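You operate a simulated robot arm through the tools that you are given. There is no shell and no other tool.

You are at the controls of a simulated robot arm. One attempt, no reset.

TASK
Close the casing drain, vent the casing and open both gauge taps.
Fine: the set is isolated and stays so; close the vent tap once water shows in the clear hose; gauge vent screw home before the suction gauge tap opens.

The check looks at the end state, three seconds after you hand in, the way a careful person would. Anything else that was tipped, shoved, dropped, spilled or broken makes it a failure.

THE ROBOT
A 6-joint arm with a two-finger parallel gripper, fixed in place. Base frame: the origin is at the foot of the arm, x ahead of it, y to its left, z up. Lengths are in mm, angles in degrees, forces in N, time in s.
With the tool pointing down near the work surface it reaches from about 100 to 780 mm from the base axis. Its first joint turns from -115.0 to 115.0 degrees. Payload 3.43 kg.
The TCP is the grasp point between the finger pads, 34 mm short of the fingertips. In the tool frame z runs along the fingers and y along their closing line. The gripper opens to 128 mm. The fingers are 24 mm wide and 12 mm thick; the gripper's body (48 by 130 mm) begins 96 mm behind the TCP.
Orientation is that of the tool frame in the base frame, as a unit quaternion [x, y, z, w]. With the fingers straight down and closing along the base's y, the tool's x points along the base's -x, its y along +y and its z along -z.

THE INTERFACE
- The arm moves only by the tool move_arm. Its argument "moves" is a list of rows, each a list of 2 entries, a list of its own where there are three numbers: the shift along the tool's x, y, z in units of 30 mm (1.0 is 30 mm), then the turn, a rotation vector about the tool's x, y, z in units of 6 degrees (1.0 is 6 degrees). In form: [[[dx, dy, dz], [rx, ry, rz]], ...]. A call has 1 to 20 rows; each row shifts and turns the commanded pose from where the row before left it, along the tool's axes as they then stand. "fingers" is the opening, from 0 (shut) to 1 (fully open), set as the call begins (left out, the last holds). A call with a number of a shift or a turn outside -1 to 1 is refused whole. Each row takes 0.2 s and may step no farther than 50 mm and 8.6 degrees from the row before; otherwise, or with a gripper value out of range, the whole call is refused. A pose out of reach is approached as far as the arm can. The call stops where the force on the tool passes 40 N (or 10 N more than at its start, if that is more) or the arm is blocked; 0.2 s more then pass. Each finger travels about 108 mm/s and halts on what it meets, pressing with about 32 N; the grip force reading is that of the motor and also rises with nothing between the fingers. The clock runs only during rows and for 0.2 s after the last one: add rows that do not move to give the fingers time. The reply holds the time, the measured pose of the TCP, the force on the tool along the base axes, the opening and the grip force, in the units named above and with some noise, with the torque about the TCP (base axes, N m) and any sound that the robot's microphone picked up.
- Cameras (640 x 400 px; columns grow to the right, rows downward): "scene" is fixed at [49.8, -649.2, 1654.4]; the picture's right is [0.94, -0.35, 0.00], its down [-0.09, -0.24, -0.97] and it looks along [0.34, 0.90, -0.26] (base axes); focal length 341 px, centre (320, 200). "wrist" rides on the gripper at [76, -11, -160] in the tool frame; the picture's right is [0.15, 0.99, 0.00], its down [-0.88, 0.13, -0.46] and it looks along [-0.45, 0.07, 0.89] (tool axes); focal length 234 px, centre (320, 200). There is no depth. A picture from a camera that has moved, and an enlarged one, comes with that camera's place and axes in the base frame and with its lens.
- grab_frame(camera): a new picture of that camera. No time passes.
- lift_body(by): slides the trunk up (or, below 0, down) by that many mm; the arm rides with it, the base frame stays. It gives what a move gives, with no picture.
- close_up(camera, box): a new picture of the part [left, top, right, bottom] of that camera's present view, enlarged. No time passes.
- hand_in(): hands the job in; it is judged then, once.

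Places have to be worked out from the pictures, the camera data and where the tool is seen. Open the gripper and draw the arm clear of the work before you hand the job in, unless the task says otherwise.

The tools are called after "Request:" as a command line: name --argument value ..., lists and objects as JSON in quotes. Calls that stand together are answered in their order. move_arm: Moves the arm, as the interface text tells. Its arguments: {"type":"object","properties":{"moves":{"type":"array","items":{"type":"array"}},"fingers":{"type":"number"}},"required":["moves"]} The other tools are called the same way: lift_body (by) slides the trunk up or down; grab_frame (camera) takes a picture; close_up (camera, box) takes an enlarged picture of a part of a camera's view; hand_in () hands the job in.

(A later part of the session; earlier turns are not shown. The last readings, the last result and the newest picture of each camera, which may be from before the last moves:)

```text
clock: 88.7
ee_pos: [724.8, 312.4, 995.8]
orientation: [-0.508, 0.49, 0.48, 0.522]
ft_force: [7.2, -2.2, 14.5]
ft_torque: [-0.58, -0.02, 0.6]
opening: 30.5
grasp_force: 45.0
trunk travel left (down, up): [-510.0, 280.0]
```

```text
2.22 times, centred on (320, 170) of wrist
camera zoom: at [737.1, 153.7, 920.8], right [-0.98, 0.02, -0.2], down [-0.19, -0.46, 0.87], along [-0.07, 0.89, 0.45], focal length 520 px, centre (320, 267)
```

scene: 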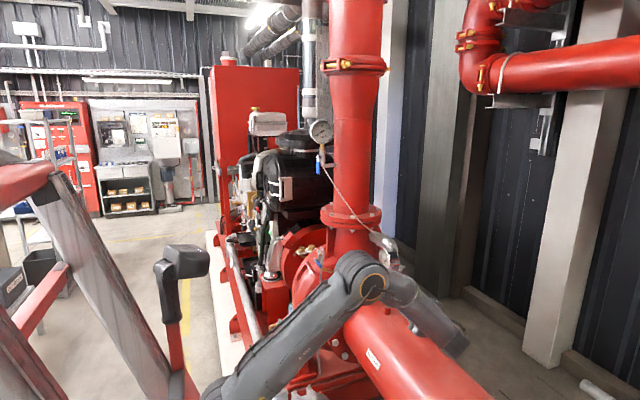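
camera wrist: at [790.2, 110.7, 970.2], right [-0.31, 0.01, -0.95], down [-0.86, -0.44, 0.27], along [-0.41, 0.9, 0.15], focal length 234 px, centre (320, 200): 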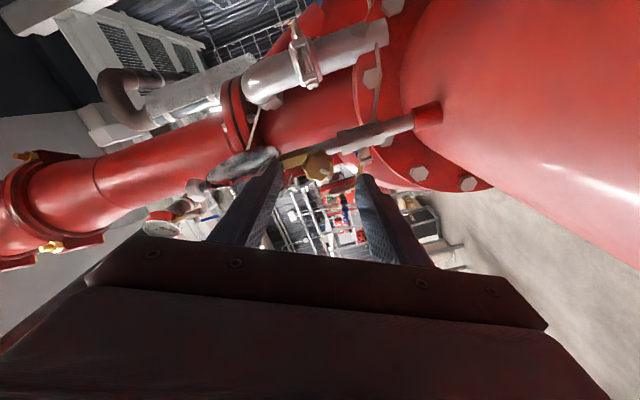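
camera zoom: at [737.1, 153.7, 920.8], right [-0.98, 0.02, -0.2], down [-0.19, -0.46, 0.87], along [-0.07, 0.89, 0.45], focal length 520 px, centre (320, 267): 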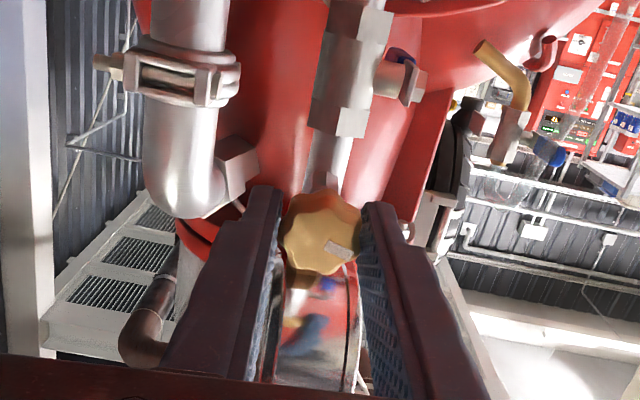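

It keeps turning freely with the hand. I continue clockwise, using the rest of the stroke.

Request:
move_arm --moves '[[[0, 0, 0], [0, 0, 1]], [[0, 0, 0], [0, 0, 1]], [[0, 0, 0], [0, 0, 1]], [[0, 0, 0], [0, 0, 1]], [[0, 0, 0], [0, 0, 1]], [[0, 0, 0], [0, 0, 1]], [[0, 0, 0], [0, 0, 1]], [[0, 0, 0], [0, 0, 1]], [[0, 0, 0], [0, 0, 1]], [[0, 0, 0], [0, 0, 1]], [[0, 0, 0], [0, 0, 1]], [[0, 0, 0], [0, 0, 1]], [[0, 0, 0], [0, 0, 1]], [[0, 0, 0], [0, 0, 1]], [[0, 0, 0], [0, 0, 1]]]'

Request:
close_up --camera "wrist" --box '[220, 80, 420, 260]'

```text
clock: 91.9
ee_pos: [724.5, 315.2, 996.4]
orientation: [-0.012, 0.706, 0.707, 0.029]
ft_force: [0.9, 5.1, -2.7]
ft_torque: [-0.14, -0.3, -0.1]
opening: 29.8
grasp_force: 45.3
trunk travel left (down, up): [-510.0, 280.0]
```

```text
2.22 times, centred on (320, 170) of wrist
camera zoom: at [646.8, 156.5, 979.4], right [-0.2, 0.0, 0.98], down [0.86, -0.48, 0.18], along [0.47, 0.88, 0.1], focal length 520 px, centre (320, 267)
```

zoom: 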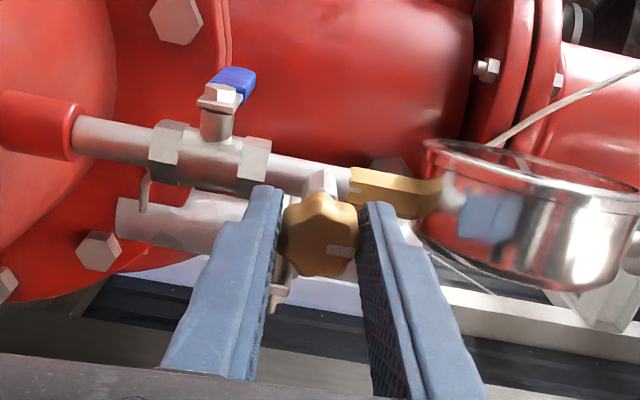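

The mark is now at about 1 o'clock (≈210° turned in all) and a small resisting torque (-0.3 N·m) appears. I try a few more degrees.

Request:
move_arm --moves '[[[0, 0, 0], [0, 0, 0.7]], [[0, 0, 0], [0, 0, 0.7]], [[0, 0, 0], [0, 0, 0.7]]]'

Request:
close_up --camera "wrist" --box '[220, 80, 420, 260]'

```text
clock: 92.7
ee_pos: [725.5, 313.7, 995.7]
orientation: [0.065, 0.703, 0.706, -0.05]
ft_force: [0.2, 8.0, -7.1]
ft_torque: [-0.61, -0.57, -0.78]
opening: 30.3
grasp_force: 45.0
trunk travel left (down, up): [-510.0, 280.0]
```

```text
2.22 times, centred on (320, 170) of wrist
camera zoom: at [644.2, 156.1, 996.3], right [0.02, 0.0, 1.0], down [0.88, -0.48, -0.02], along [0.48, 0.88, 0.0], focal length 520 px, centre (320, 267)
```

zoom: 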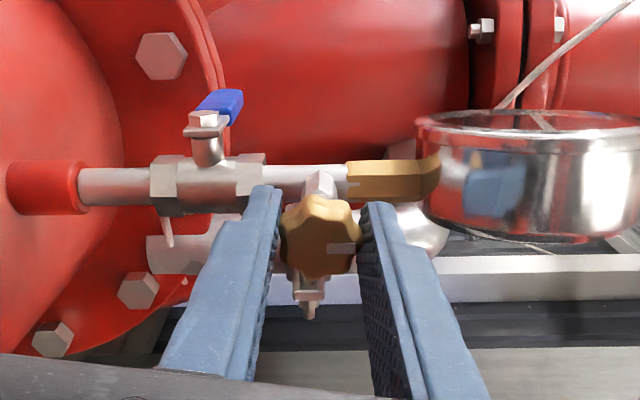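

The knob now resists (-0.57 N·m) and slips in the grip, suggesting it has reached home. I turn a bit more to confirm that the mark stays put.

Request:
move_arm --moves '[[[0, 0, 0], [0, 0, 0.7]], [[0, 0, 0], [0, 0, 0.7]], [[0, 0, 0], [0, 0, 0.7]]]'

Request:
close_up --camera "wrist" --box '[270, 120, 370, 210]'

```text
clock: 93.5
ee_pos: [725.3, 313.4, 994.3]
orientation: [0.142, 0.691, 0.698, -0.127]
ft_force: [0.8, -2.6, -2.1]
ft_torque: [-0.83, -0.29, -0.12]
opening: 29.9
grasp_force: 44.6
trunk travel left (down, up): [-510.0, 280.0]
```

```text
4.44 times, centred on (320, 165) of wrist
camera zoom: at [646.9, 155.8, 1012.7], right [0.23, -0.01, 0.97], down [0.85, -0.47, -0.21], along [0.46, 0.88, -0.1], focal length 1041 px, centre (320, 356)
```

zoom: 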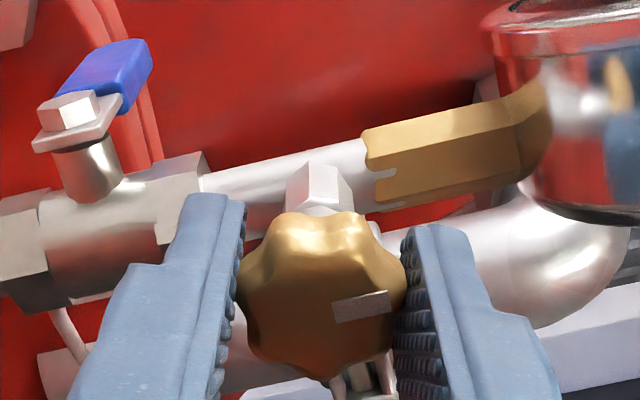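

The index mark no longer moves while the hand turns: the vent screw is home. I release and retract to look.

Request:
move_arm --moves '[[[0, 0, 0], [0, 0, 0]], [[0, 0, 0], [0, 0, 0]], [[0, 0, -0.9], [0, 0, 0]], [[0, 0, -0.9], [0, 0, 0]], [[0, 0, -0.9], [0, 0, 0]]]' --fingers 0.5

Request:
close_up --camera "wrist" --box '[220, 60, 420, 260]'

```text
clock: 94.7
ee_pos: [722.7, 235.6, 993.9]
orientation: [0.14, 0.692, 0.697, -0.127]
ft_force: [-0.4, 0.1, -0.8]
ft_torque: [0.03, 0.03, -0.03]
opening: 64.0
grasp_force: 0.0
trunk travel left (down, up): [-510.0, 280.0]
```

```text
2.00 times, centred on (320, 160) of wrist
camera zoom: at [644.9, 76.2, 1012.6], right [0.23, -0.01, 0.97], down [0.86, -0.47, -0.21], along [0.46, 0.88, -0.1], focal length 468 px, centre (320, 280)
```

zoom: 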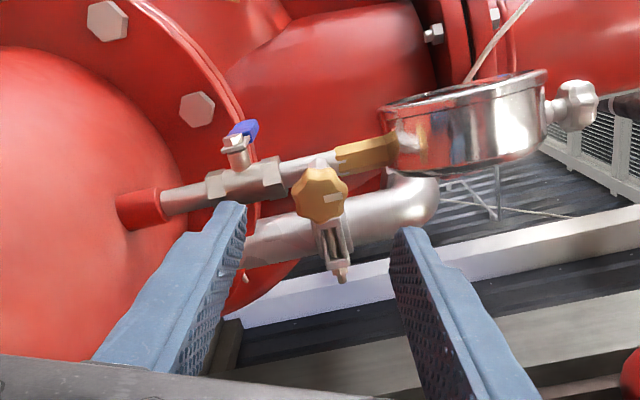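

The brass screw's mark now points up and it is at its stop. I also look closely at the silver knob on top of the gauge to judge whether it is anything to do with this.

Request:
close_up --camera "wrist" --box '[370, 80, 430, 130]'

Request:
close_up --camera "wrist" --box '[300, 100, 350, 150]'

Request:
close_up --camera "scene" --box '[375, 225, 415, 260]'

```text
8.00 times, centred on (400, 105) of wrist
camera zoom: at [644.9, 76.2, 1012.6], right [0.23, -0.01, 0.97], down [0.86, -0.47, -0.21], along [0.46, 0.88, -0.1], focal length 1873 px, centre (-320, 960)
```

zoom: 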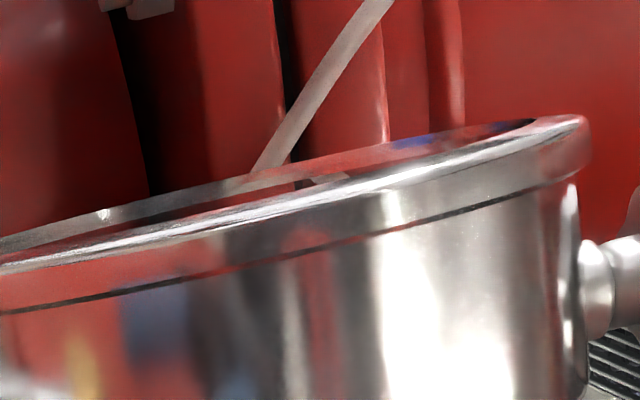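

```text
8.00 times, centred on (325, 125) of wrist
camera zoom: at [644.9, 76.2, 1012.6], right [0.23, -0.01, 0.97], down [0.86, -0.47, -0.21], along [0.46, 0.88, -0.1], focal length 1873 px, centre (280, 800)
```

zoom: 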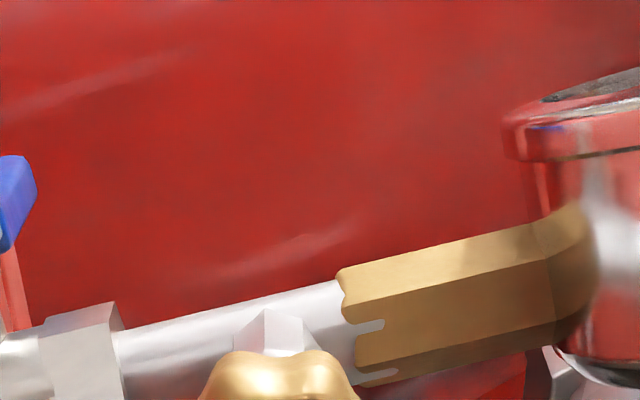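

```text
11.43 times, centred on (395, 242) of scene
camera zoom: at [49.8, -649.2, 1654.4], right [0.94, -0.35, 0.0], down [-0.09, -0.24, -0.97], along [0.34, 0.9, -0.26], focal length 3901 px, centre (-537, -286)
```

zoom: 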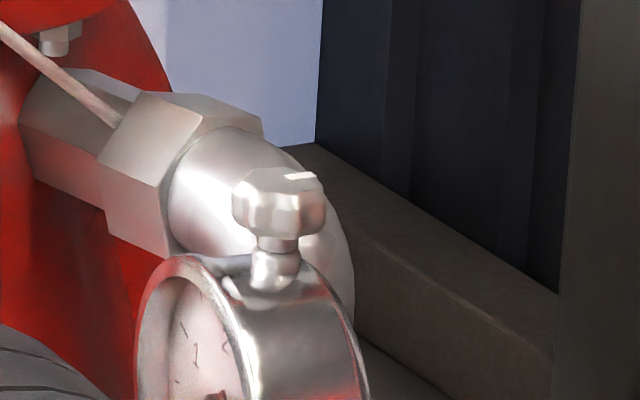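

The pull into the fitting while turning, and the hard stop with the mark upright, show the brass screw is now home. I close the fingers, back away and turn the hand back to its lever-pushing attitude (pointing +x and down).

Request:
move_arm --moves '[[[0, 0, -0.7], [0, 0, -0.91]], [[0.3, 0.1, -0.7], [0, 0, -0.91]], [[0.9, 0.4, -0.6], [0, 0, -0.91]], [[1.0, 0.5, -0.6], [0, 0, -0.91]], [[1.0, 0.5, -0.3], [0, 0, 0]], [[0.8, 0.5, 0], [0, 0, 0]], [[0, 0, 0], [0, -1, 0]], [[0, 0, 0], [0, -1, 0]], [[0, 0, 0], [0, -1, 0]], [[0, 0, 0], [0, -1, 0]], [[0, 0, 0], [0, -1, 0]], [[0, 0, 0], [0, -1, 0]], [[0, 0, 0], [0, -1, 0]], [[0, 0, 0], [0, -1, 0]]]' --fingers 0

Request:
grab_frame --camera "wrist"

Request:
grab_frame --camera "scene"

```text
clock: 97.7
ee_pos: [606.1, 149.1, 1064.1]
orientation: [0.296, 0.642, 0.644, 0.295]
ft_force: [-0.6, 0.0, -0.1]
ft_torque: [0.0, -0.03, 0.03]
opening: 0.0
grasp_force: 32.4
trunk travel left (down, up): [-510.0, 280.0]
```

```text
taken
camera wrist: at [435.5, 102.4, 1053.5], right [-0.1, 0.11, 0.99], down [0.23, -0.97, 0.13], along [0.97, 0.24, 0.07], focal length 234 px, centre (320, 200)
```

wrist: 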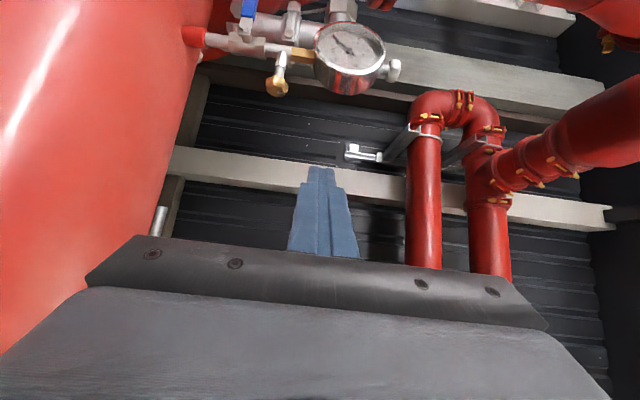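

```text
taken
```

scene: 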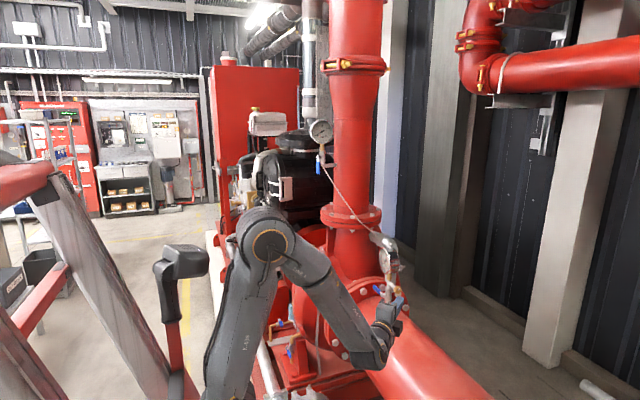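

The view is opening up; I zoom on the screw from both cameras to compare with its starting look.

Request:
close_up --camera "scene" --box '[385, 265, 415, 295]'

Request:
close_up --camera "wrist" --box '[180, 0, 420, 120]'

```text
13.33 times, centred on (400, 280) of scene
camera zoom: at [49.8, -649.2, 1654.4], right [0.94, -0.35, 0.0], down [-0.09, -0.24, -0.97], along [0.34, 0.9, -0.26], focal length 4551 px, centre (-747, -867)
```

zoom: 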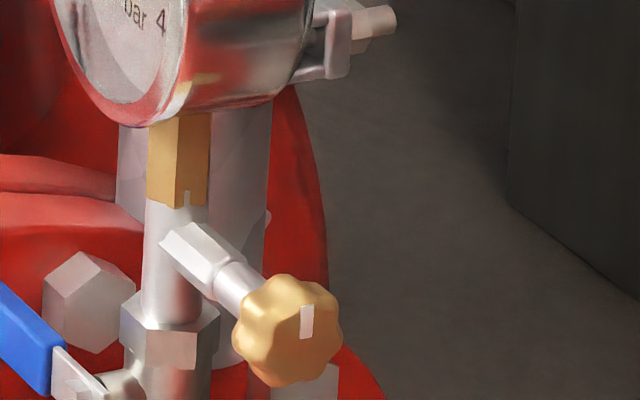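

```text
2.67 times, centred on (300, 60) of wrist
camera zoom: at [435.5, 102.4, 1053.5], right [-0.1, 0.11, 0.99], down [0.23, -0.97, 0.13], along [0.97, 0.24, 0.07], focal length 624 px, centre (373, 573)
```

zoom: 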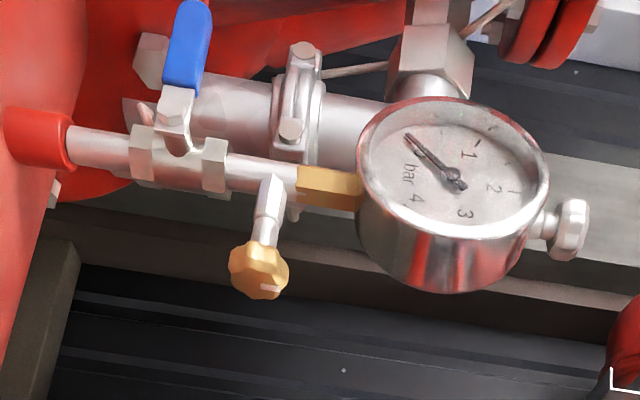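

The brass screw is now half a turn in from its start, mark upright at its stop. Before opening the tap I want certainty about the silver knob atop the gauge at (723, 387, 1163): a gentle clockwise try will show whether it is already tight. I roll the hand so the fingers close horizontally.

Request:
move_arm --moves '[[[0, 0.5, 0], [0, 0, -1]], [[0, 0, 0], [0, 0, -1]], [[0, 0, 0], [0, 0, -1]], [[0, 0, 0], [0, 0, -1]], [[0, 0, 0], [0, 0, -1]], [[0, 0, 0], [0, 0, -1]], [[0, 0, 0], [0, 0, -1]], [[0, 0, 0], [0, 0, -1]], [[0, 0, 0], [0, 0, -1]], [[0, 0, 0], [0, 0, -1]], [[0, 0, 0], [0, 0, -1]], [[0, 0, 0], [0, 0, -1]], [[0, 0, 0], [0, 0, -1]], [[0, 0, 0], [0, 0, -1]], [[0, 0, 0], [0, 0, -1]]]'

Request:
grab_frame --camera "wrist"

Request:
grab_frame --camera "scene"

```text
clock: 100.9
ee_pos: [606.3, 147.3, 1079.6]
orientation: [-0.245, 0.662, 0.247, 0.664]
ft_force: [0.1, -0.1, 1.0]
ft_torque: [-0.01, 0.03, -0.05]
opening: 0.2
grasp_force: 31.8
trunk travel left (down, up): [-510.0, 280.0]
```

```text
taken
camera wrist: at [492.9, 35.5, 1003.4], right [-0.64, 0.75, -0.15], down [-0.43, -0.2, 0.88], along [0.63, 0.63, 0.45], focal length 234 px, centre (320, 200)
```

wrist: 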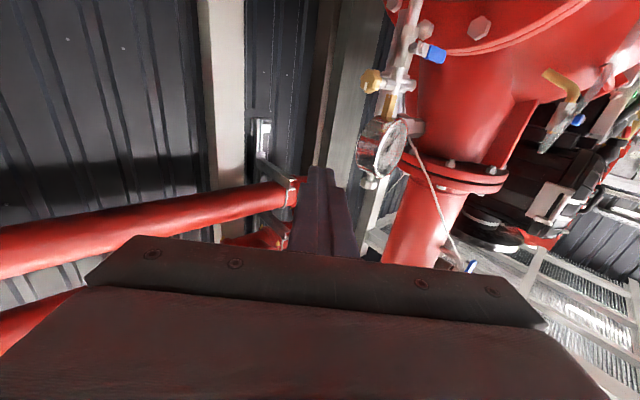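

```text
taken
```

scene: 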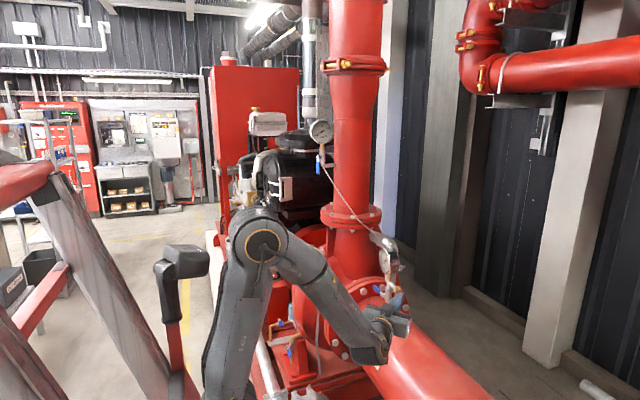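

Camera is beneath and the fingers now close horizontally. I move up to a standoff 110 mm short of the silver knob, fingers opening.

Request:
move_arm --moves '[[[-0.6, 0.3, 0.5], [0, 0, 0]], [[-0.6, 0.5, 0.7], [0, 0, 0]], [[-0.5, 0.6, 0.8], [0, 0, 0]], [[-0.5, 0.7, 0.8], [0, 0, 0]], [[-0.4, 0.7, 0.85], [0, 0, 0]], [[-0.3, 0.7, 0.85], [0, 0, 0]]]' --fingers 0.5

Request:
grab_frame --camera "wrist"

Request:
close_up --camera "scene" --box '[340, 210, 440, 310]'

```text
clock: 102.3
ee_pos: [639.3, 315.3, 1166.7]
orientation: [-0.245, 0.662, 0.248, 0.664]
ft_force: [-0.4, -0.5, 0.7]
ft_torque: [-0.01, 0.02, 0.02]
opening: 64.1
grasp_force: 0.0
trunk travel left (down, up): [-510.0, 280.0]
```

```text
taken
camera wrist: at [525.5, 204.6, 1090.4], right [-0.64, 0.75, -0.14], down [-0.43, -0.2, 0.88], along [0.63, 0.63, 0.45], focal length 234 px, centre (320, 200)
```

wrist: 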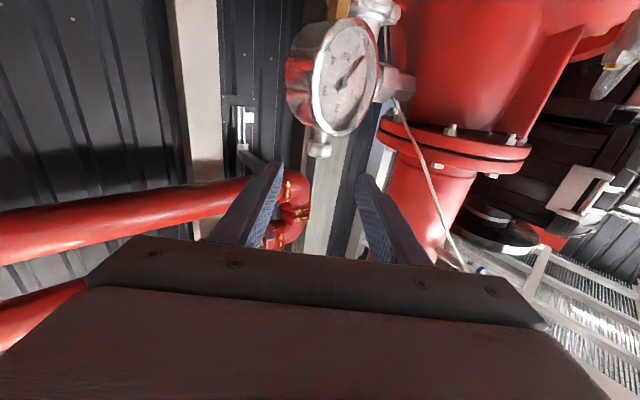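

```text
4.00 times, centred on (390, 260) of scene
camera zoom: at [49.8, -649.2, 1654.4], right [0.94, -0.35, 0.0], down [-0.09, -0.24, -0.97], along [0.34, 0.9, -0.26], focal length 1365 px, centre (40, -40)
```

zoom: 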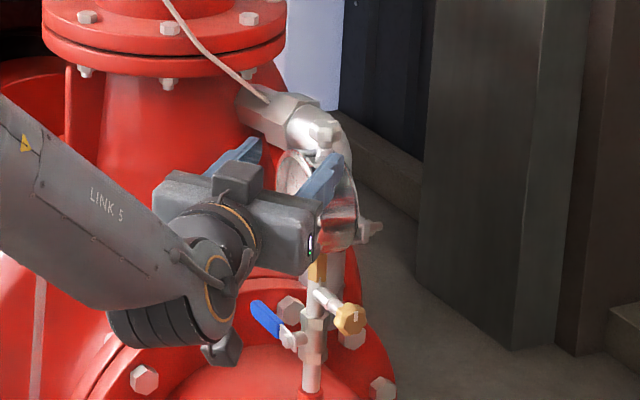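

The knob sits centred between the fingers. I zoom to refine its height before advancing.

Request:
close_up --camera "wrist" --box '[270, 90, 370, 200]'

```text
3.64 times, centred on (320, 145) of wrist
camera zoom: at [525.5, 204.6, 1090.4], right [-0.64, 0.75, -0.14], down [-0.43, -0.2, 0.88], along [0.63, 0.63, 0.45], focal length 852 px, centre (320, 400)
```

zoom: 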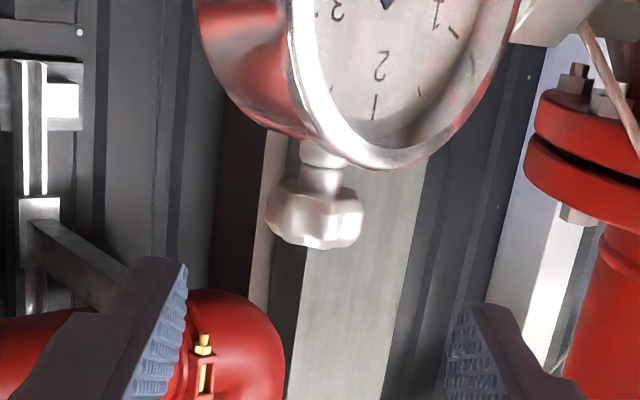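

Knob centre is about (723, 386, 1160). I advance three quarters of the way at z≈1165, above the gauge rim.

Request:
move_arm --moves '[[[0.02, 0, 0.8], [0, 0, 0]], [[0.02, 0, 0.8], [0, 0, 0]], [[0.02, 0, 0.8], [0, 0, 0]]]'

Request:
close_up --camera "wrist" --box '[220, 90, 420, 260]'

Request:
close_up --camera "scene" --box '[360, 215, 420, 275]'

```text
clock: 103.1
ee_pos: [693.5, 361.9, 1163.9]
orientation: [-0.245, 0.662, 0.247, 0.664]
ft_force: [-0.6, -0.8, 0.8]
ft_torque: [-0.01, 0.01, -0.01]
opening: 64.4
grasp_force: 0.0
trunk travel left (down, up): [-510.0, 280.0]
```

```text
2.35 times, centred on (320, 175) of wrist
camera zoom: at [580.3, 250.4, 1088.0], right [-0.64, 0.75, -0.14], down [-0.43, -0.2, 0.88], along [0.63, 0.63, 0.45], focal length 551 px, centre (320, 259)
```

zoom: 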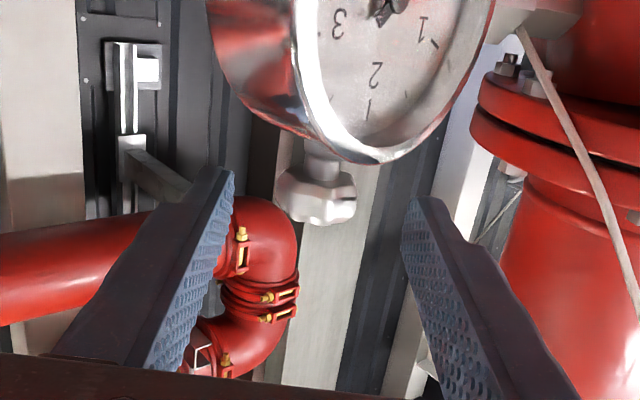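

```text
6.67 times, centred on (390, 245) of scene
camera zoom: at [49.8, -649.2, 1654.4], right [0.94, -0.35, 0.0], down [-0.09, -0.24, -0.97], along [0.34, 0.9, -0.26], focal length 2276 px, centre (-147, -100)
```

zoom: 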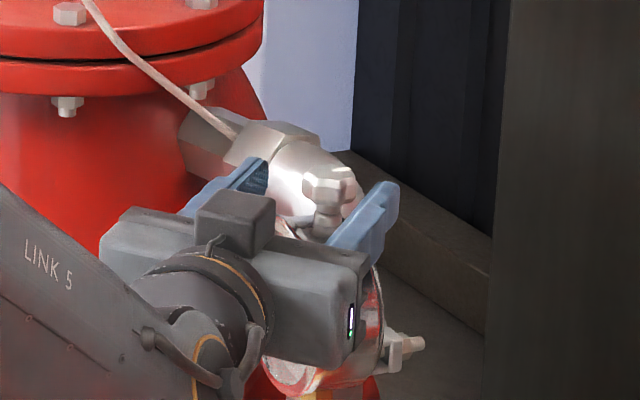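

Alignment is good. I advance so the knob is right at the grasp point, then close gently on it.

Request:
move_arm --moves '[[[0, -0.02, 0.62], [0, 0, 0]], [[0, -0.02, 0.62], [0, 0, 0]]]'

Request:
move_arm --moves '[[[0, 0, 0], [0, 0, 0]], [[0, 0, 0], [0, 0, 0]], [[0, 0, 0], [0, 0, 0]]]' --fingers 0.2

Request:
close_up --camera "wrist" --box '[220, 90, 420, 260]'

Request:
close_up --camera "scene" --box '[370, 220, 420, 265]'

```text
clock: 103.7
ee_pos: [723.3, 385.9, 1164.7]
orientation: [-0.246, 0.662, 0.247, 0.663]
ft_force: [-0.3, 0.0, -0.1]
ft_torque: [-0.04, 0.04, -0.02]
opening: 64.3
grasp_force: 0.1
trunk travel left (down, up): [-510.0, 280.0]
```

```text
clock: 104.5
ee_pos: [724.2, 385.5, 1163.6]
orientation: [-0.245, 0.662, 0.247, 0.663]
ft_force: [5.4, 0.3, 1.0]
ft_torque: [-0.42, 0.1, 0.01]
opening: 30.1
grasp_force: 45.7
trunk travel left (down, up): [-510.0, 280.0]
```

```text
2.35 times, centred on (320, 175) of wrist
camera zoom: at [609.3, 273.5, 1089.2], right [-0.64, 0.75, -0.14], down [-0.43, -0.2, 0.88], along [0.63, 0.63, 0.45], focal length 551 px, centre (320, 259)
```

zoom: 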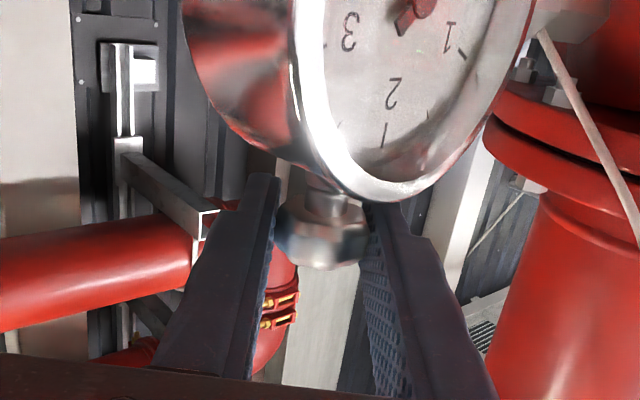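

```text
8.89 times, centred on (395, 242) of scene
camera zoom: at [49.8, -649.2, 1654.4], right [0.94, -0.35, 0.0], down [-0.09, -0.24, -0.97], along [0.34, 0.9, -0.26], focal length 3034 px, centre (-347, -178)
```

zoom: 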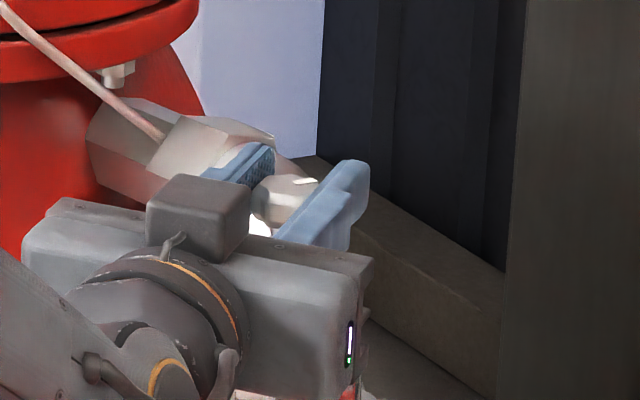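

Gripped (30 mm). I try turning it a few degrees clockwise (seen from above) and read the torque about z.

Request:
move_arm --moves '[[[0, 0, 0], [0.6, 0, 0]], [[0, 0, 0], [0.6, 0, 0]]]'

Request:
close_up --camera "scene" --box '[370, 220, 420, 265]'

```text
clock: 105.1
ee_pos: [723.3, 386.0, 1165.4]
orientation: [-0.202, 0.677, 0.205, 0.678]
ft_force: [-3.4, -6.4, -4.1]
ft_torque: [0.4, -1.06, 0.0]
opening: 30.1
grasp_force: 44.6
trunk travel left (down, up): [-510.0, 280.0]
```

```text
8.89 times, centred on (395, 242) of scene
camera zoom: at [49.8, -649.2, 1654.4], right [0.94, -0.35, 0.0], down [-0.09, -0.24, -0.97], along [0.34, 0.9, -0.26], focal length 3034 px, centre (-347, -178)
```

zoom: 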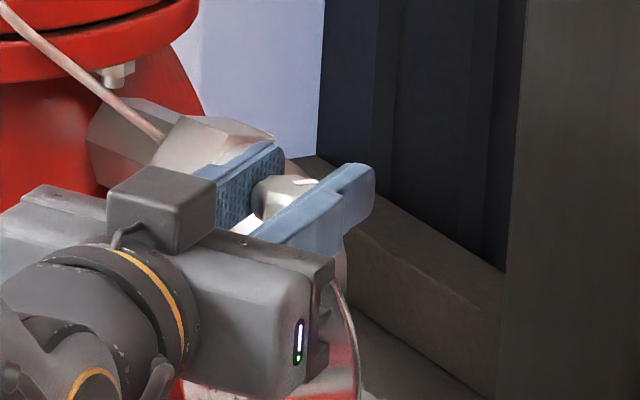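

The silver knob turned ~7° with no torque, so it is free as well. I check the dial for any effect of this knob.

Request:
grab_frame --camera "wrist"

Request:
close_up --camera "wrist" --box '[270, 0, 430, 190]'

```text
taken
camera wrist: at [595.7, 289.1, 1089.2], right [-0.54, 0.83, -0.14], down [-0.45, -0.15, 0.88], along [0.71, 0.54, 0.45], focal length 234 px, centre (320, 200)
```

wrist: 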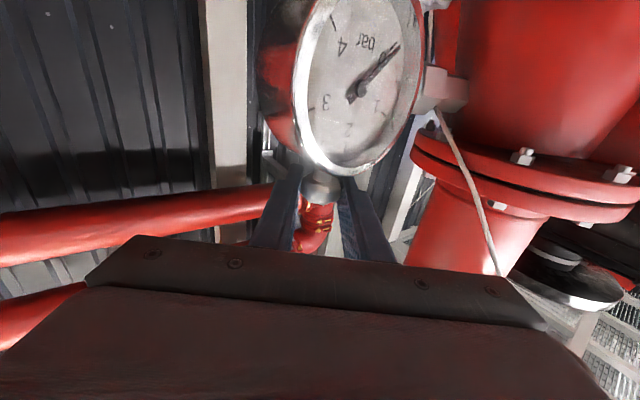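

```text
2.11 times, centred on (350, 95) of wrist
camera zoom: at [595.7, 289.1, 1089.2], right [-0.54, 0.83, -0.14], down [-0.45, -0.15, 0.88], along [0.71, 0.54, 0.45], focal length 493 px, centre (257, 421)
```

zoom: 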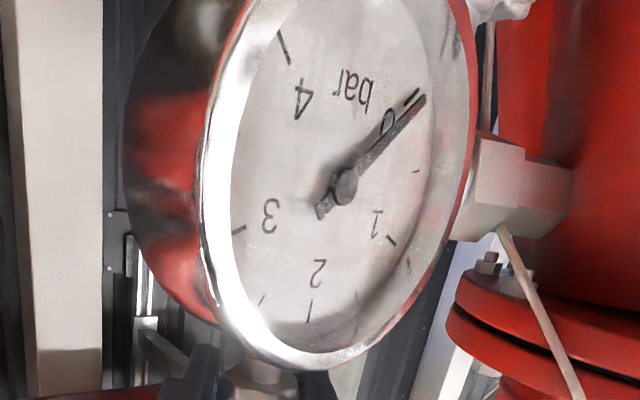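

I turn it a further 18° and compare the needle against the 0 tick: if the needle moves, this knob is only the pointer setter.

Request:
move_arm --moves '[[[0, 0, 0], [1, 0, 0]], [[0, 0, 0], [1, 0, 0]], [[0, 0, 0], [1, 0, 0]]]'

Request:
close_up --camera "wrist" --box '[270, 0, 430, 190]'

Request:
close_up --camera "scene" --box '[370, 220, 420, 265]'

```text
clock: 105.9
ee_pos: [721.7, 387.2, 1165.8]
orientation: [-0.094, 0.701, 0.094, 0.701]
ft_force: [-19.9, -4.4, -7.2]
ft_torque: [0.06, -0.39, -0.01]
opening: 30.0
grasp_force: 45.0
trunk travel left (down, up): [-510.0, 280.0]
```

```text
2.11 times, centred on (350, 95) of wrist
camera zoom: at [571.6, 333.9, 1089.3], right [-0.26, 0.95, -0.14], down [-0.47, 0.0, 0.88], along [0.84, 0.3, 0.45], focal length 493 px, centre (257, 421)
```

zoom: 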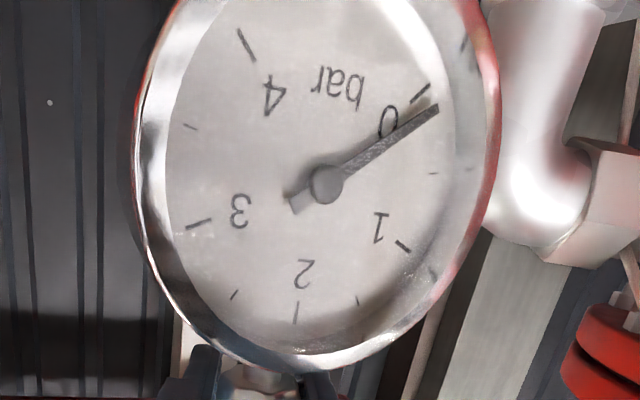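

```text
8.89 times, centred on (395, 242) of scene
camera zoom: at [49.8, -649.2, 1654.4], right [0.94, -0.35, 0.0], down [-0.09, -0.24, -0.97], along [0.34, 0.9, -0.26], focal length 3034 px, centre (-347, -178)
```

zoom: 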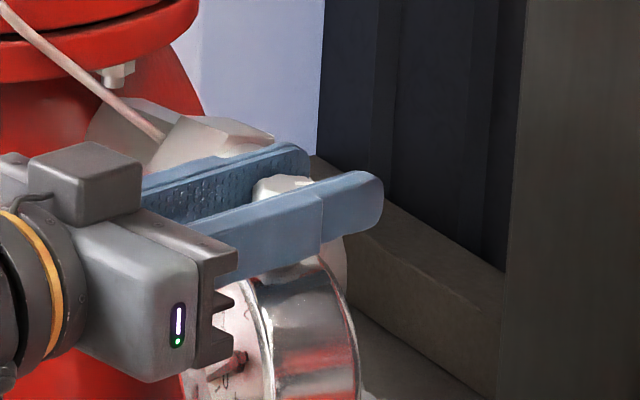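

The needle clearly moved off the 0 tick, so the silver knob is only the pointer (zero) setter - the brass one is indeed the vent screw. I turn the silver knob back by exactly the 25.3° I moved it and check the needle.

Request:
move_arm --moves '[[[0, 0, 0], [-1, 0, 0]], [[0, 0, 0], [-1, 0, 0]], [[0, 0, 0], [-1, 0, 0]], [[0, 0, 0], [-0.6, 0, 0]], [[0, 0, 0], [-0.6, 0, 0]], [[0, 0, 0], [0, 0, 0]]]'

Request:
close_up --camera "wrist" --box '[270, 0, 430, 190]'

Request:
close_up --camera "scene" --box '[370, 220, 420, 265]'

```text
clock: 106.8
ee_pos: [726.8, 389.2, 1164.1]
orientation: [-0.206, 0.675, 0.209, 0.677]
ft_force: [-36.3, -7.1, 12.1]
ft_torque: [-0.12, -0.27, -0.07]
opening: 30.3
grasp_force: 45.2
trunk travel left (down, up): [-510.0, 280.0]
stopped in row 4: the force on the tool passed its limit at 41 N (the readings are from after the stop); the commanded pose is now the measured one
```

```text
2.11 times, centred on (350, 95) of wrist
camera zoom: at [600.8, 290.0, 1088.3], right [-0.56, 0.82, -0.14], down [-0.45, -0.15, 0.88], along [0.7, 0.55, 0.45], focal length 493 px, centre (257, 421)
```

zoom: 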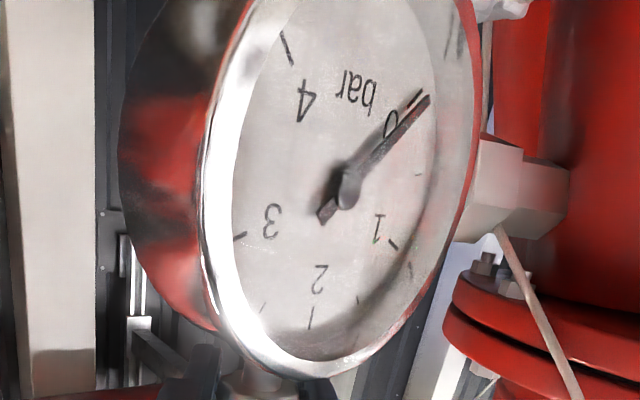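

```text
8.89 times, centred on (395, 242) of scene
camera zoom: at [49.8, -649.2, 1654.4], right [0.94, -0.35, 0.0], down [-0.09, -0.24, -0.97], along [0.34, 0.9, -0.26], focal length 3034 px, centre (-347, -178)
```

zoom: 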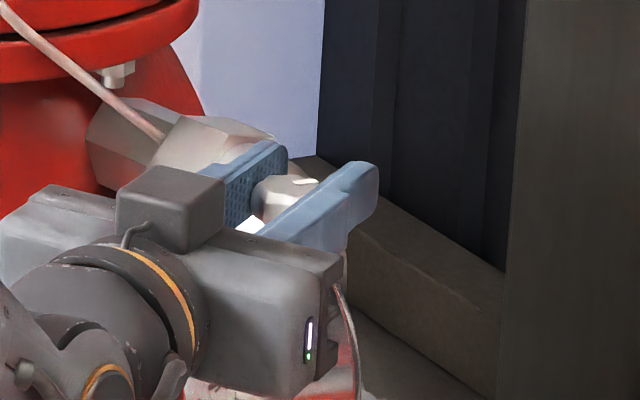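

It is back to within ~7° (the turn stopped on a sideways force as I was a few mm off-centre). I recentre to relieve the force and complete the return.

Request:
move_arm --moves '[[[0, -0.03, -0.133], [0, 0, 0]], [[0, 0, 0], [-0.37, 0, 0]], [[0, 0, 0], [-0.37, 0, 0]], [[0, 0, 0], [-0.37, 0, 0]], [[0, 0, 0], [0, 0, 0]]]'

Request:
close_up --camera "wrist" --box '[270, 0, 430, 190]'

Request:
close_up --camera "scene" --box '[370, 220, 420, 265]'

```text
clock: 107.7
ee_pos: [726.6, 388.0, 1163.9]
orientation: [-0.233, 0.666, 0.235, 0.669]
ft_force: [-54.3, 7.5, 9.6]
ft_torque: [0.17, -0.15, -0.04]
opening: 29.7
grasp_force: 45.3
trunk travel left (down, up): [-510.0, 280.0]
stopped in row 4: the force on the tool passed its limit at 62 N (the readings are from after the stop); the commanded pose is now the measured one
```

```text
2.11 times, centred on (350, 95) of wrist
camera zoom: at [608.9, 280.3, 1086.7], right [-0.62, 0.77, -0.15], down [-0.44, -0.19, 0.88], along [0.65, 0.61, 0.46], focal length 493 px, centre (257, 421)
```

zoom: 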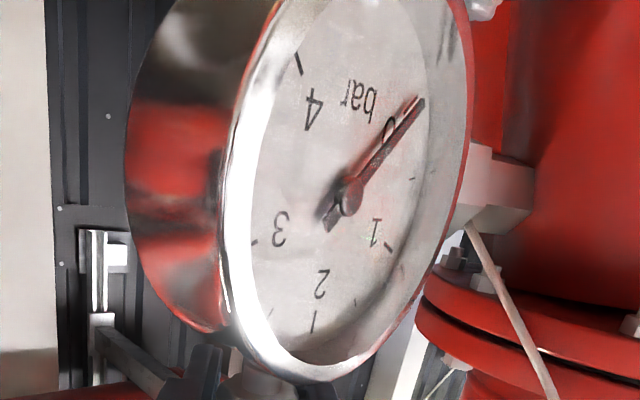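

```text
8.89 times, centred on (395, 242) of scene
camera zoom: at [49.8, -649.2, 1654.4], right [0.94, -0.35, 0.0], down [-0.09, -0.24, -0.97], along [0.34, 0.9, -0.26], focal length 3034 px, centre (-347, -178)
```

zoom: 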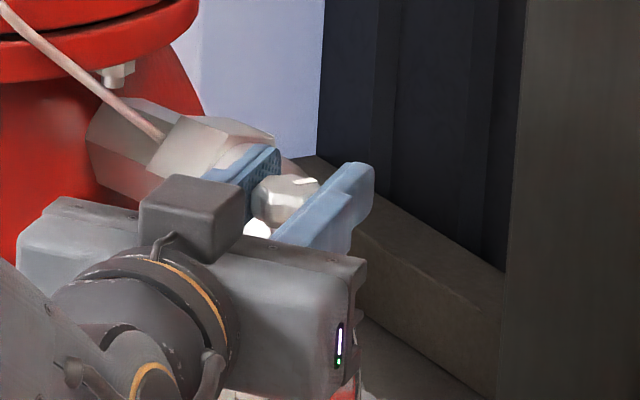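

It is within ~2° of where it was. I release the knob now (that also relieves the side force), then back away to check the needle from the front.

Request:
move_arm --moves '[[[0, 0, 0], [0, 0, 0]], [[0, 0, 0], [0, 0, 0]]]' --fingers 0.5

Request:
move_arm --moves '[[[0, 0, -0.8], [0, 0, 0]], [[0, 0, -0.9], [0, 0, 0]], [[0, 0, -0.9], [0, 0, 0]], [[0, 0, -0.9], [0, 0, 0]]]'

Request:
grab_frame --camera "wrist"

Request:
close_up --camera "scene" --box '[380, 230, 410, 255]'

```text
clock: 108.2
ee_pos: [731.9, 384.9, 1158.8]
orientation: [-0.23, 0.669, 0.234, 0.667]
ft_force: [-0.7, -0.2, -0.5]
ft_torque: [-0.04, 0.0, -0.03]
opening: 64.0
grasp_force: 0.1
trunk travel left (down, up): [-510.0, 280.0]
```

```text
clock: 109.2
ee_pos: [649.9, 319.0, 1160.9]
orientation: [-0.23, 0.67, 0.233, 0.667]
ft_force: [1.1, -0.3, 0.0]
ft_torque: [0.0, -0.06, 0.01]
opening: 64.1
grasp_force: 0.0
trunk travel left (down, up): [-510.0, 280.0]
```

```text
taken
camera wrist: at [531.7, 211.1, 1084.8], right [-0.61, 0.78, -0.14], down [-0.43, -0.18, 0.88], along [0.66, 0.6, 0.45], focal length 234 px, centre (320, 200)
```

wrist: 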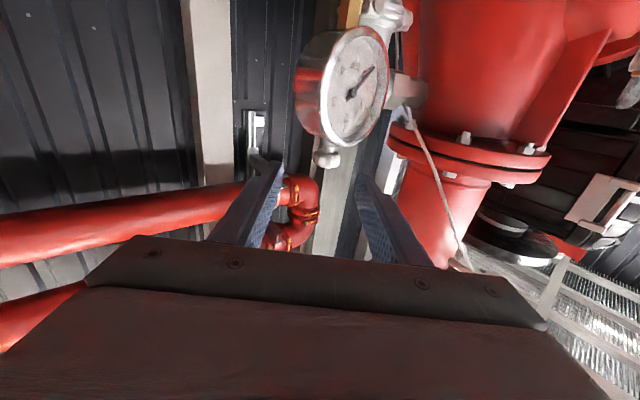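

```text
16.00 times, centred on (395, 242) of scene
camera zoom: at [49.8, -649.2, 1654.4], right [0.94, -0.35, 0.0], down [-0.09, -0.24, -0.97], along [0.34, 0.9, -0.26], focal length 5462 px, centre (-880, -480)
```

zoom: 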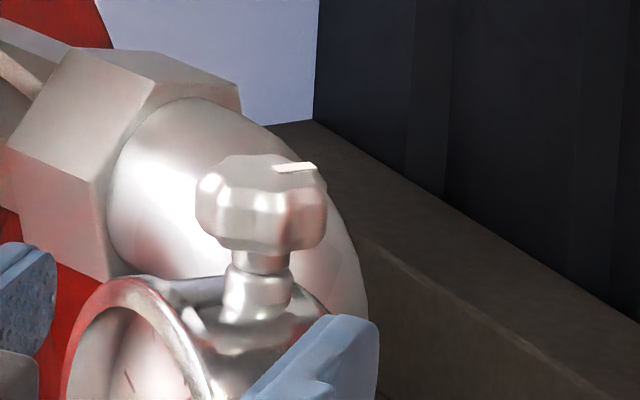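

The mark matches its original position to within a couple of degrees. I check the needle on the dial.

Request:
close_up --camera "wrist" --box '[290, 20, 410, 170]'

```text
2.67 times, centred on (350, 95) of wrist
camera zoom: at [531.7, 211.1, 1084.8], right [-0.61, 0.78, -0.14], down [-0.43, -0.18, 0.88], along [0.66, 0.6, 0.45], focal length 624 px, centre (240, 480)
```

zoom: 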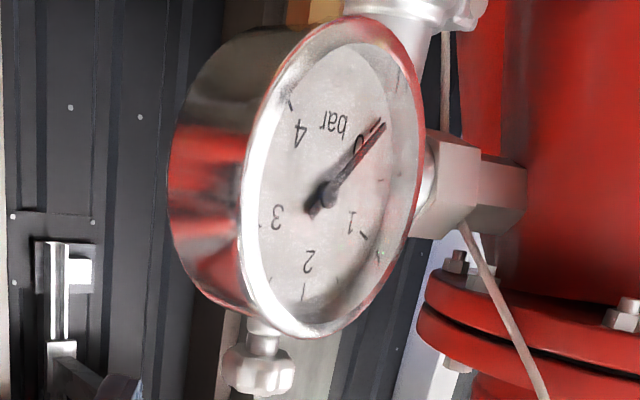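

To compare with the dial picture I took before touching it, I return to that same viewing pose.

Request:
move_arm --moves '[[[0.45, -0.6, -0.78], [0, 0, 0]], [[0.45, -0.6, -0.78], [0, 0, 0]], [[0.45, -0.6, -0.78], [0, 0, 0]], [[0.45, -0.6, -0.78], [0, 0, 0]], [[0.45, -0.6, -0.78], [0, 0, 0]], [[0.45, -0.6, -0.78], [0, 0, 0]], [[0, 0, 0], [0, 0, 1]], [[0, 0, 0], [0, 0, 1]], [[0, 0, 0], [0, 0, 1]], [[0, 0, 0], [0, 0, 1]], [[0, 0, 0], [0, 0, 1]], [[0, 0, 0], [0, 0, 1]], [[0, 0, 0], [0, 0, 1]], [[0, 0, 0], [0, 0, 1]], [[0, 0, 0], [0, 0, 1]], [[0, 0, 0], [0, 0, 1]], [[0, 0, 0], [0, 0, 1]], [[0, 0, 0], [0, 0, 1]], [[0, 0, 0], [0, 0, 1]], [[0, 0, 0], [0, 0, 1]]]' --fingers 0

Request:
move_arm --moves '[[[0, -0.5, 0], [0, 0, 1]]]'

Request:
grab_frame --camera "wrist"

Request:
close_up --camera "wrist" --box '[180, 0, 420, 120]'

```text
clock: 113.5
ee_pos: [606.1, 146.2, 1076.5]
orientation: [0.278, 0.651, 0.62, 0.339]
ft_force: [-0.3, -0.5, 0.3]
ft_torque: [-0.01, -0.04, 0.0]
opening: 0.1
grasp_force: 32.3
trunk travel left (down, up): [-510.0, 280.0]
```

```text
clock: 113.8
ee_pos: [609.0, 144.7, 1061.6]
orientation: [0.312, 0.635, 0.636, 0.306]
ft_force: [-0.7, -0.9, 0.4]
ft_torque: [-0.01, -0.02, 0.0]
opening: 0.0
grasp_force: 32.3
trunk travel left (down, up): [-510.0, 280.0]
```

```text
taken
camera wrist: at [435.3, 105.5, 1052.1], right [-0.08, 0.11, 0.99], down [0.19, -0.97, 0.12], along [0.98, 0.2, 0.06], focal length 234 px, centre (320, 200)
```

wrist: 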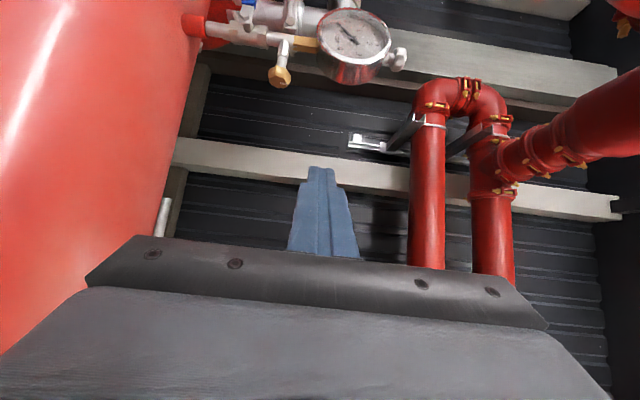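

```text
2.67 times, centred on (300, 60) of wrist
camera zoom: at [435.3, 105.5, 1052.1], right [-0.08, 0.11, 0.99], down [0.19, -0.97, 0.12], along [0.98, 0.2, 0.06], focal length 624 px, centre (373, 573)
```

zoom: 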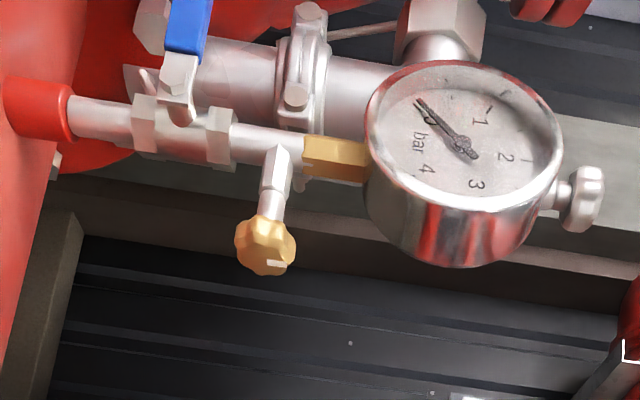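

Now I zoom on the dial to see how well the needle sits on the 0 tick.

Request:
close_up --camera "wrist" --box '[315, 15, 400, 85]'

```text
5.71 times, centred on (358, 50) of wrist
camera zoom: at [435.3, 105.5, 1052.1], right [-0.08, 0.11, 0.99], down [0.19, -0.97, 0.12], along [0.98, 0.2, 0.06], focal length 1338 px, centre (106, 1057)
```

zoom: 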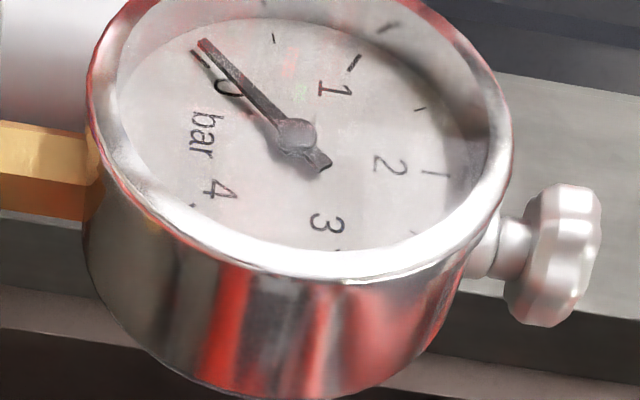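

The needle is near the 0 tick but parallax makes it hard to judge. I go to the exact pose from which I zoomed the untouched dial earlier, to compare like with like.

Request:
move_arm --moves '[[[0, 0, 0], [0.841, -0.406, 0.084]], [[0, 0, 0], [0.841, -0.406, 0.084]], [[0, 0, 0], [0.841, -0.406, 0.084]], [[0, 0, 0], [0.841, -0.406, 0.084]], [[0, 0, 0], [0.841, -0.406, 0.084]], [[0, 0, 0], [0.841, -0.406, 0.084]], [[0.9075, 0.283, -0.199], [0, 0, 0]], [[0.9075, 0.283, -0.199], [0, 0, 0]], [[0.9075, 0.283, -0.199], [0, 0, 0]], [[0.9075, 0.283, -0.199], [0, 0, 0]], [[0.9075, 0.283, -0.199], [0, 0, 0]], [[0.9075, 0.283, -0.199], [0, 0, 0]], [[0.9075, 0.283, -0.199], [0, 0, 0]], [[0.9075, 0.283, -0.199], [0, 0, 0]]]'

Request:
close_up --camera "wrist" --box '[230, 80, 430, 220]'

```text
clock: 116.8
ee_pos: [524.5, 328.1, 1136.6]
orientation: [0.474, 0.728, 0.412, 0.275]
ft_force: [0.4, -0.1, 0.0]
ft_torque: [0.0, 0.0, 0.02]
opening: 0.0
grasp_force: 31.7
out of reach, approached as far as the arm can: row 9, 10
trunk travel left (down, up): [-510.0, 280.0]
```

```text
2.86 times, centred on (330, 150) of wrist
camera zoom: at [361.3, 341.7, 1208.8], right [0.4, 0.34, 0.85], down [0.05, -0.93, 0.35], along [0.92, -0.1, -0.39], focal length 669 px, centre (291, 343)
```

zoom: 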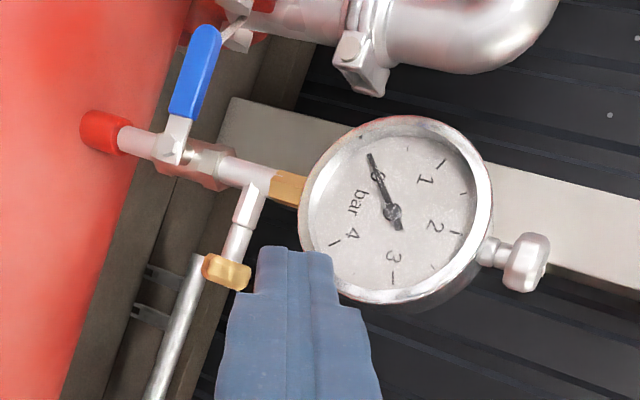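

Needle direction matches the earlier picture (same slope to within a degree), so the zero setter is back where it was. I take one more close look at the needle and lever here.

Request:
close_up --camera "wrist" --box '[320, 110, 390, 180]'

Request:
close_up --camera "wrist" --box '[250, 80, 320, 180]'

```text
5.71 times, centred on (355, 145) of wrist
camera zoom: at [361.3, 341.7, 1208.8], right [0.4, 0.34, 0.85], down [0.05, -0.93, 0.35], along [0.92, -0.1, -0.39], focal length 1338 px, centre (120, 514)
```

zoom: 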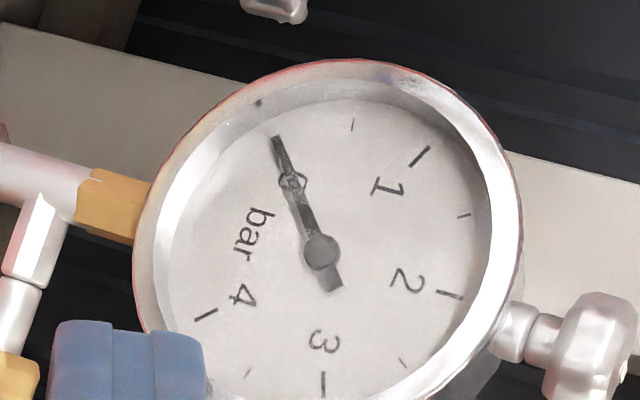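

```text
4.00 times, centred on (285, 130) of wrist
camera zoom: at [361.3, 341.7, 1208.8], right [0.4, 0.34, 0.85], down [0.05, -0.93, 0.35], along [0.92, -0.1, -0.39], focal length 937 px, centre (460, 480)
```

zoom: 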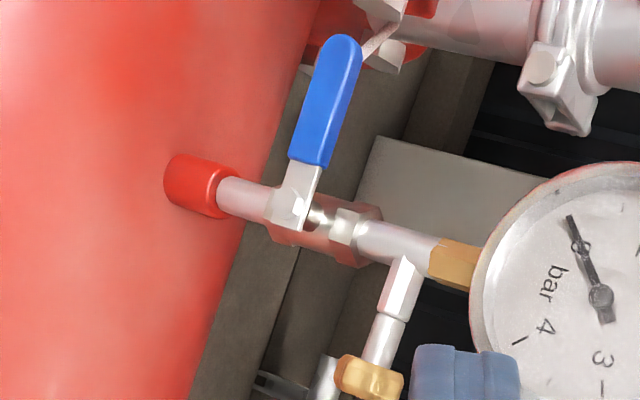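

The needle sits right on the 0 tick. Now the suction tap: hub at about (709, 388, 940), lever along +y to (708, 460, 939). I approach to above the lever, stopping short first.

Request:
move_arm --moves '[[[0.079, -0.108, 0.893], [0, 0, 0]], [[0.079, -0.108, 0.893], [0, 0, 0]], [[0.079, -0.108, 0.893], [0, 0, 0]], [[0.079, -0.108, 0.893], [0, 0, 0]], [[0.079, -0.108, 0.893], [0, 0, 0]], [[0.079, -0.108, 0.893], [0, 0, 0]], [[0.079, -0.108, 0.893], [0, 0, 0]]]'

Request:
close_up --camera "wrist" --box '[220, 40, 420, 260]'

Request:
close_up --camera "scene" --box '[350, 230, 430, 320]'

```text
clock: 118.5
ee_pos: [655.3, 402.7, 1026.4]
orientation: [0.474, 0.728, 0.413, 0.276]
ft_force: [0.1, 0.2, 0.3]
ft_torque: [0.0, 0.07, 0.0]
opening: 0.0
grasp_force: 32.2
trunk travel left (down, up): [-510.0, 280.0]
```

```text
1.82 times, centred on (320, 150) of wrist
camera zoom: at [491.9, 416.7, 1096.8], right [0.4, 0.34, 0.85], down [0.05, -0.93, 0.35], along [0.92, -0.1, -0.39], focal length 426 px, centre (320, 291)
```

zoom: 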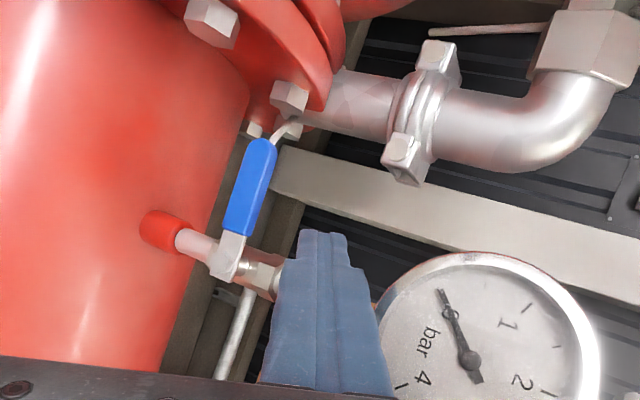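

```text
4.44 times, centred on (390, 275) of scene
camera zoom: at [49.8, -649.2, 1654.4], right [0.94, -0.35, 0.0], down [-0.09, -0.24, -0.97], along [0.34, 0.9, -0.26], focal length 1517 px, centre (9, -133)
```

zoom: 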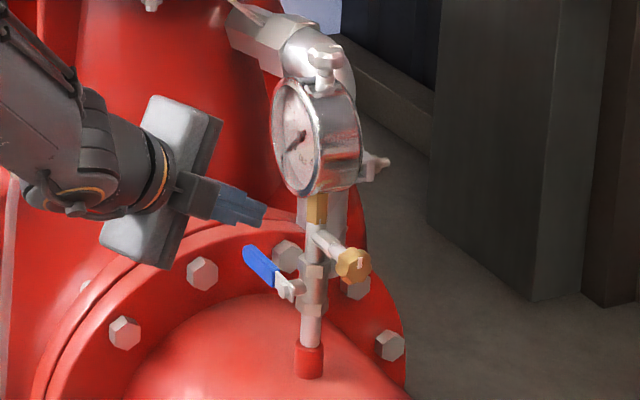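

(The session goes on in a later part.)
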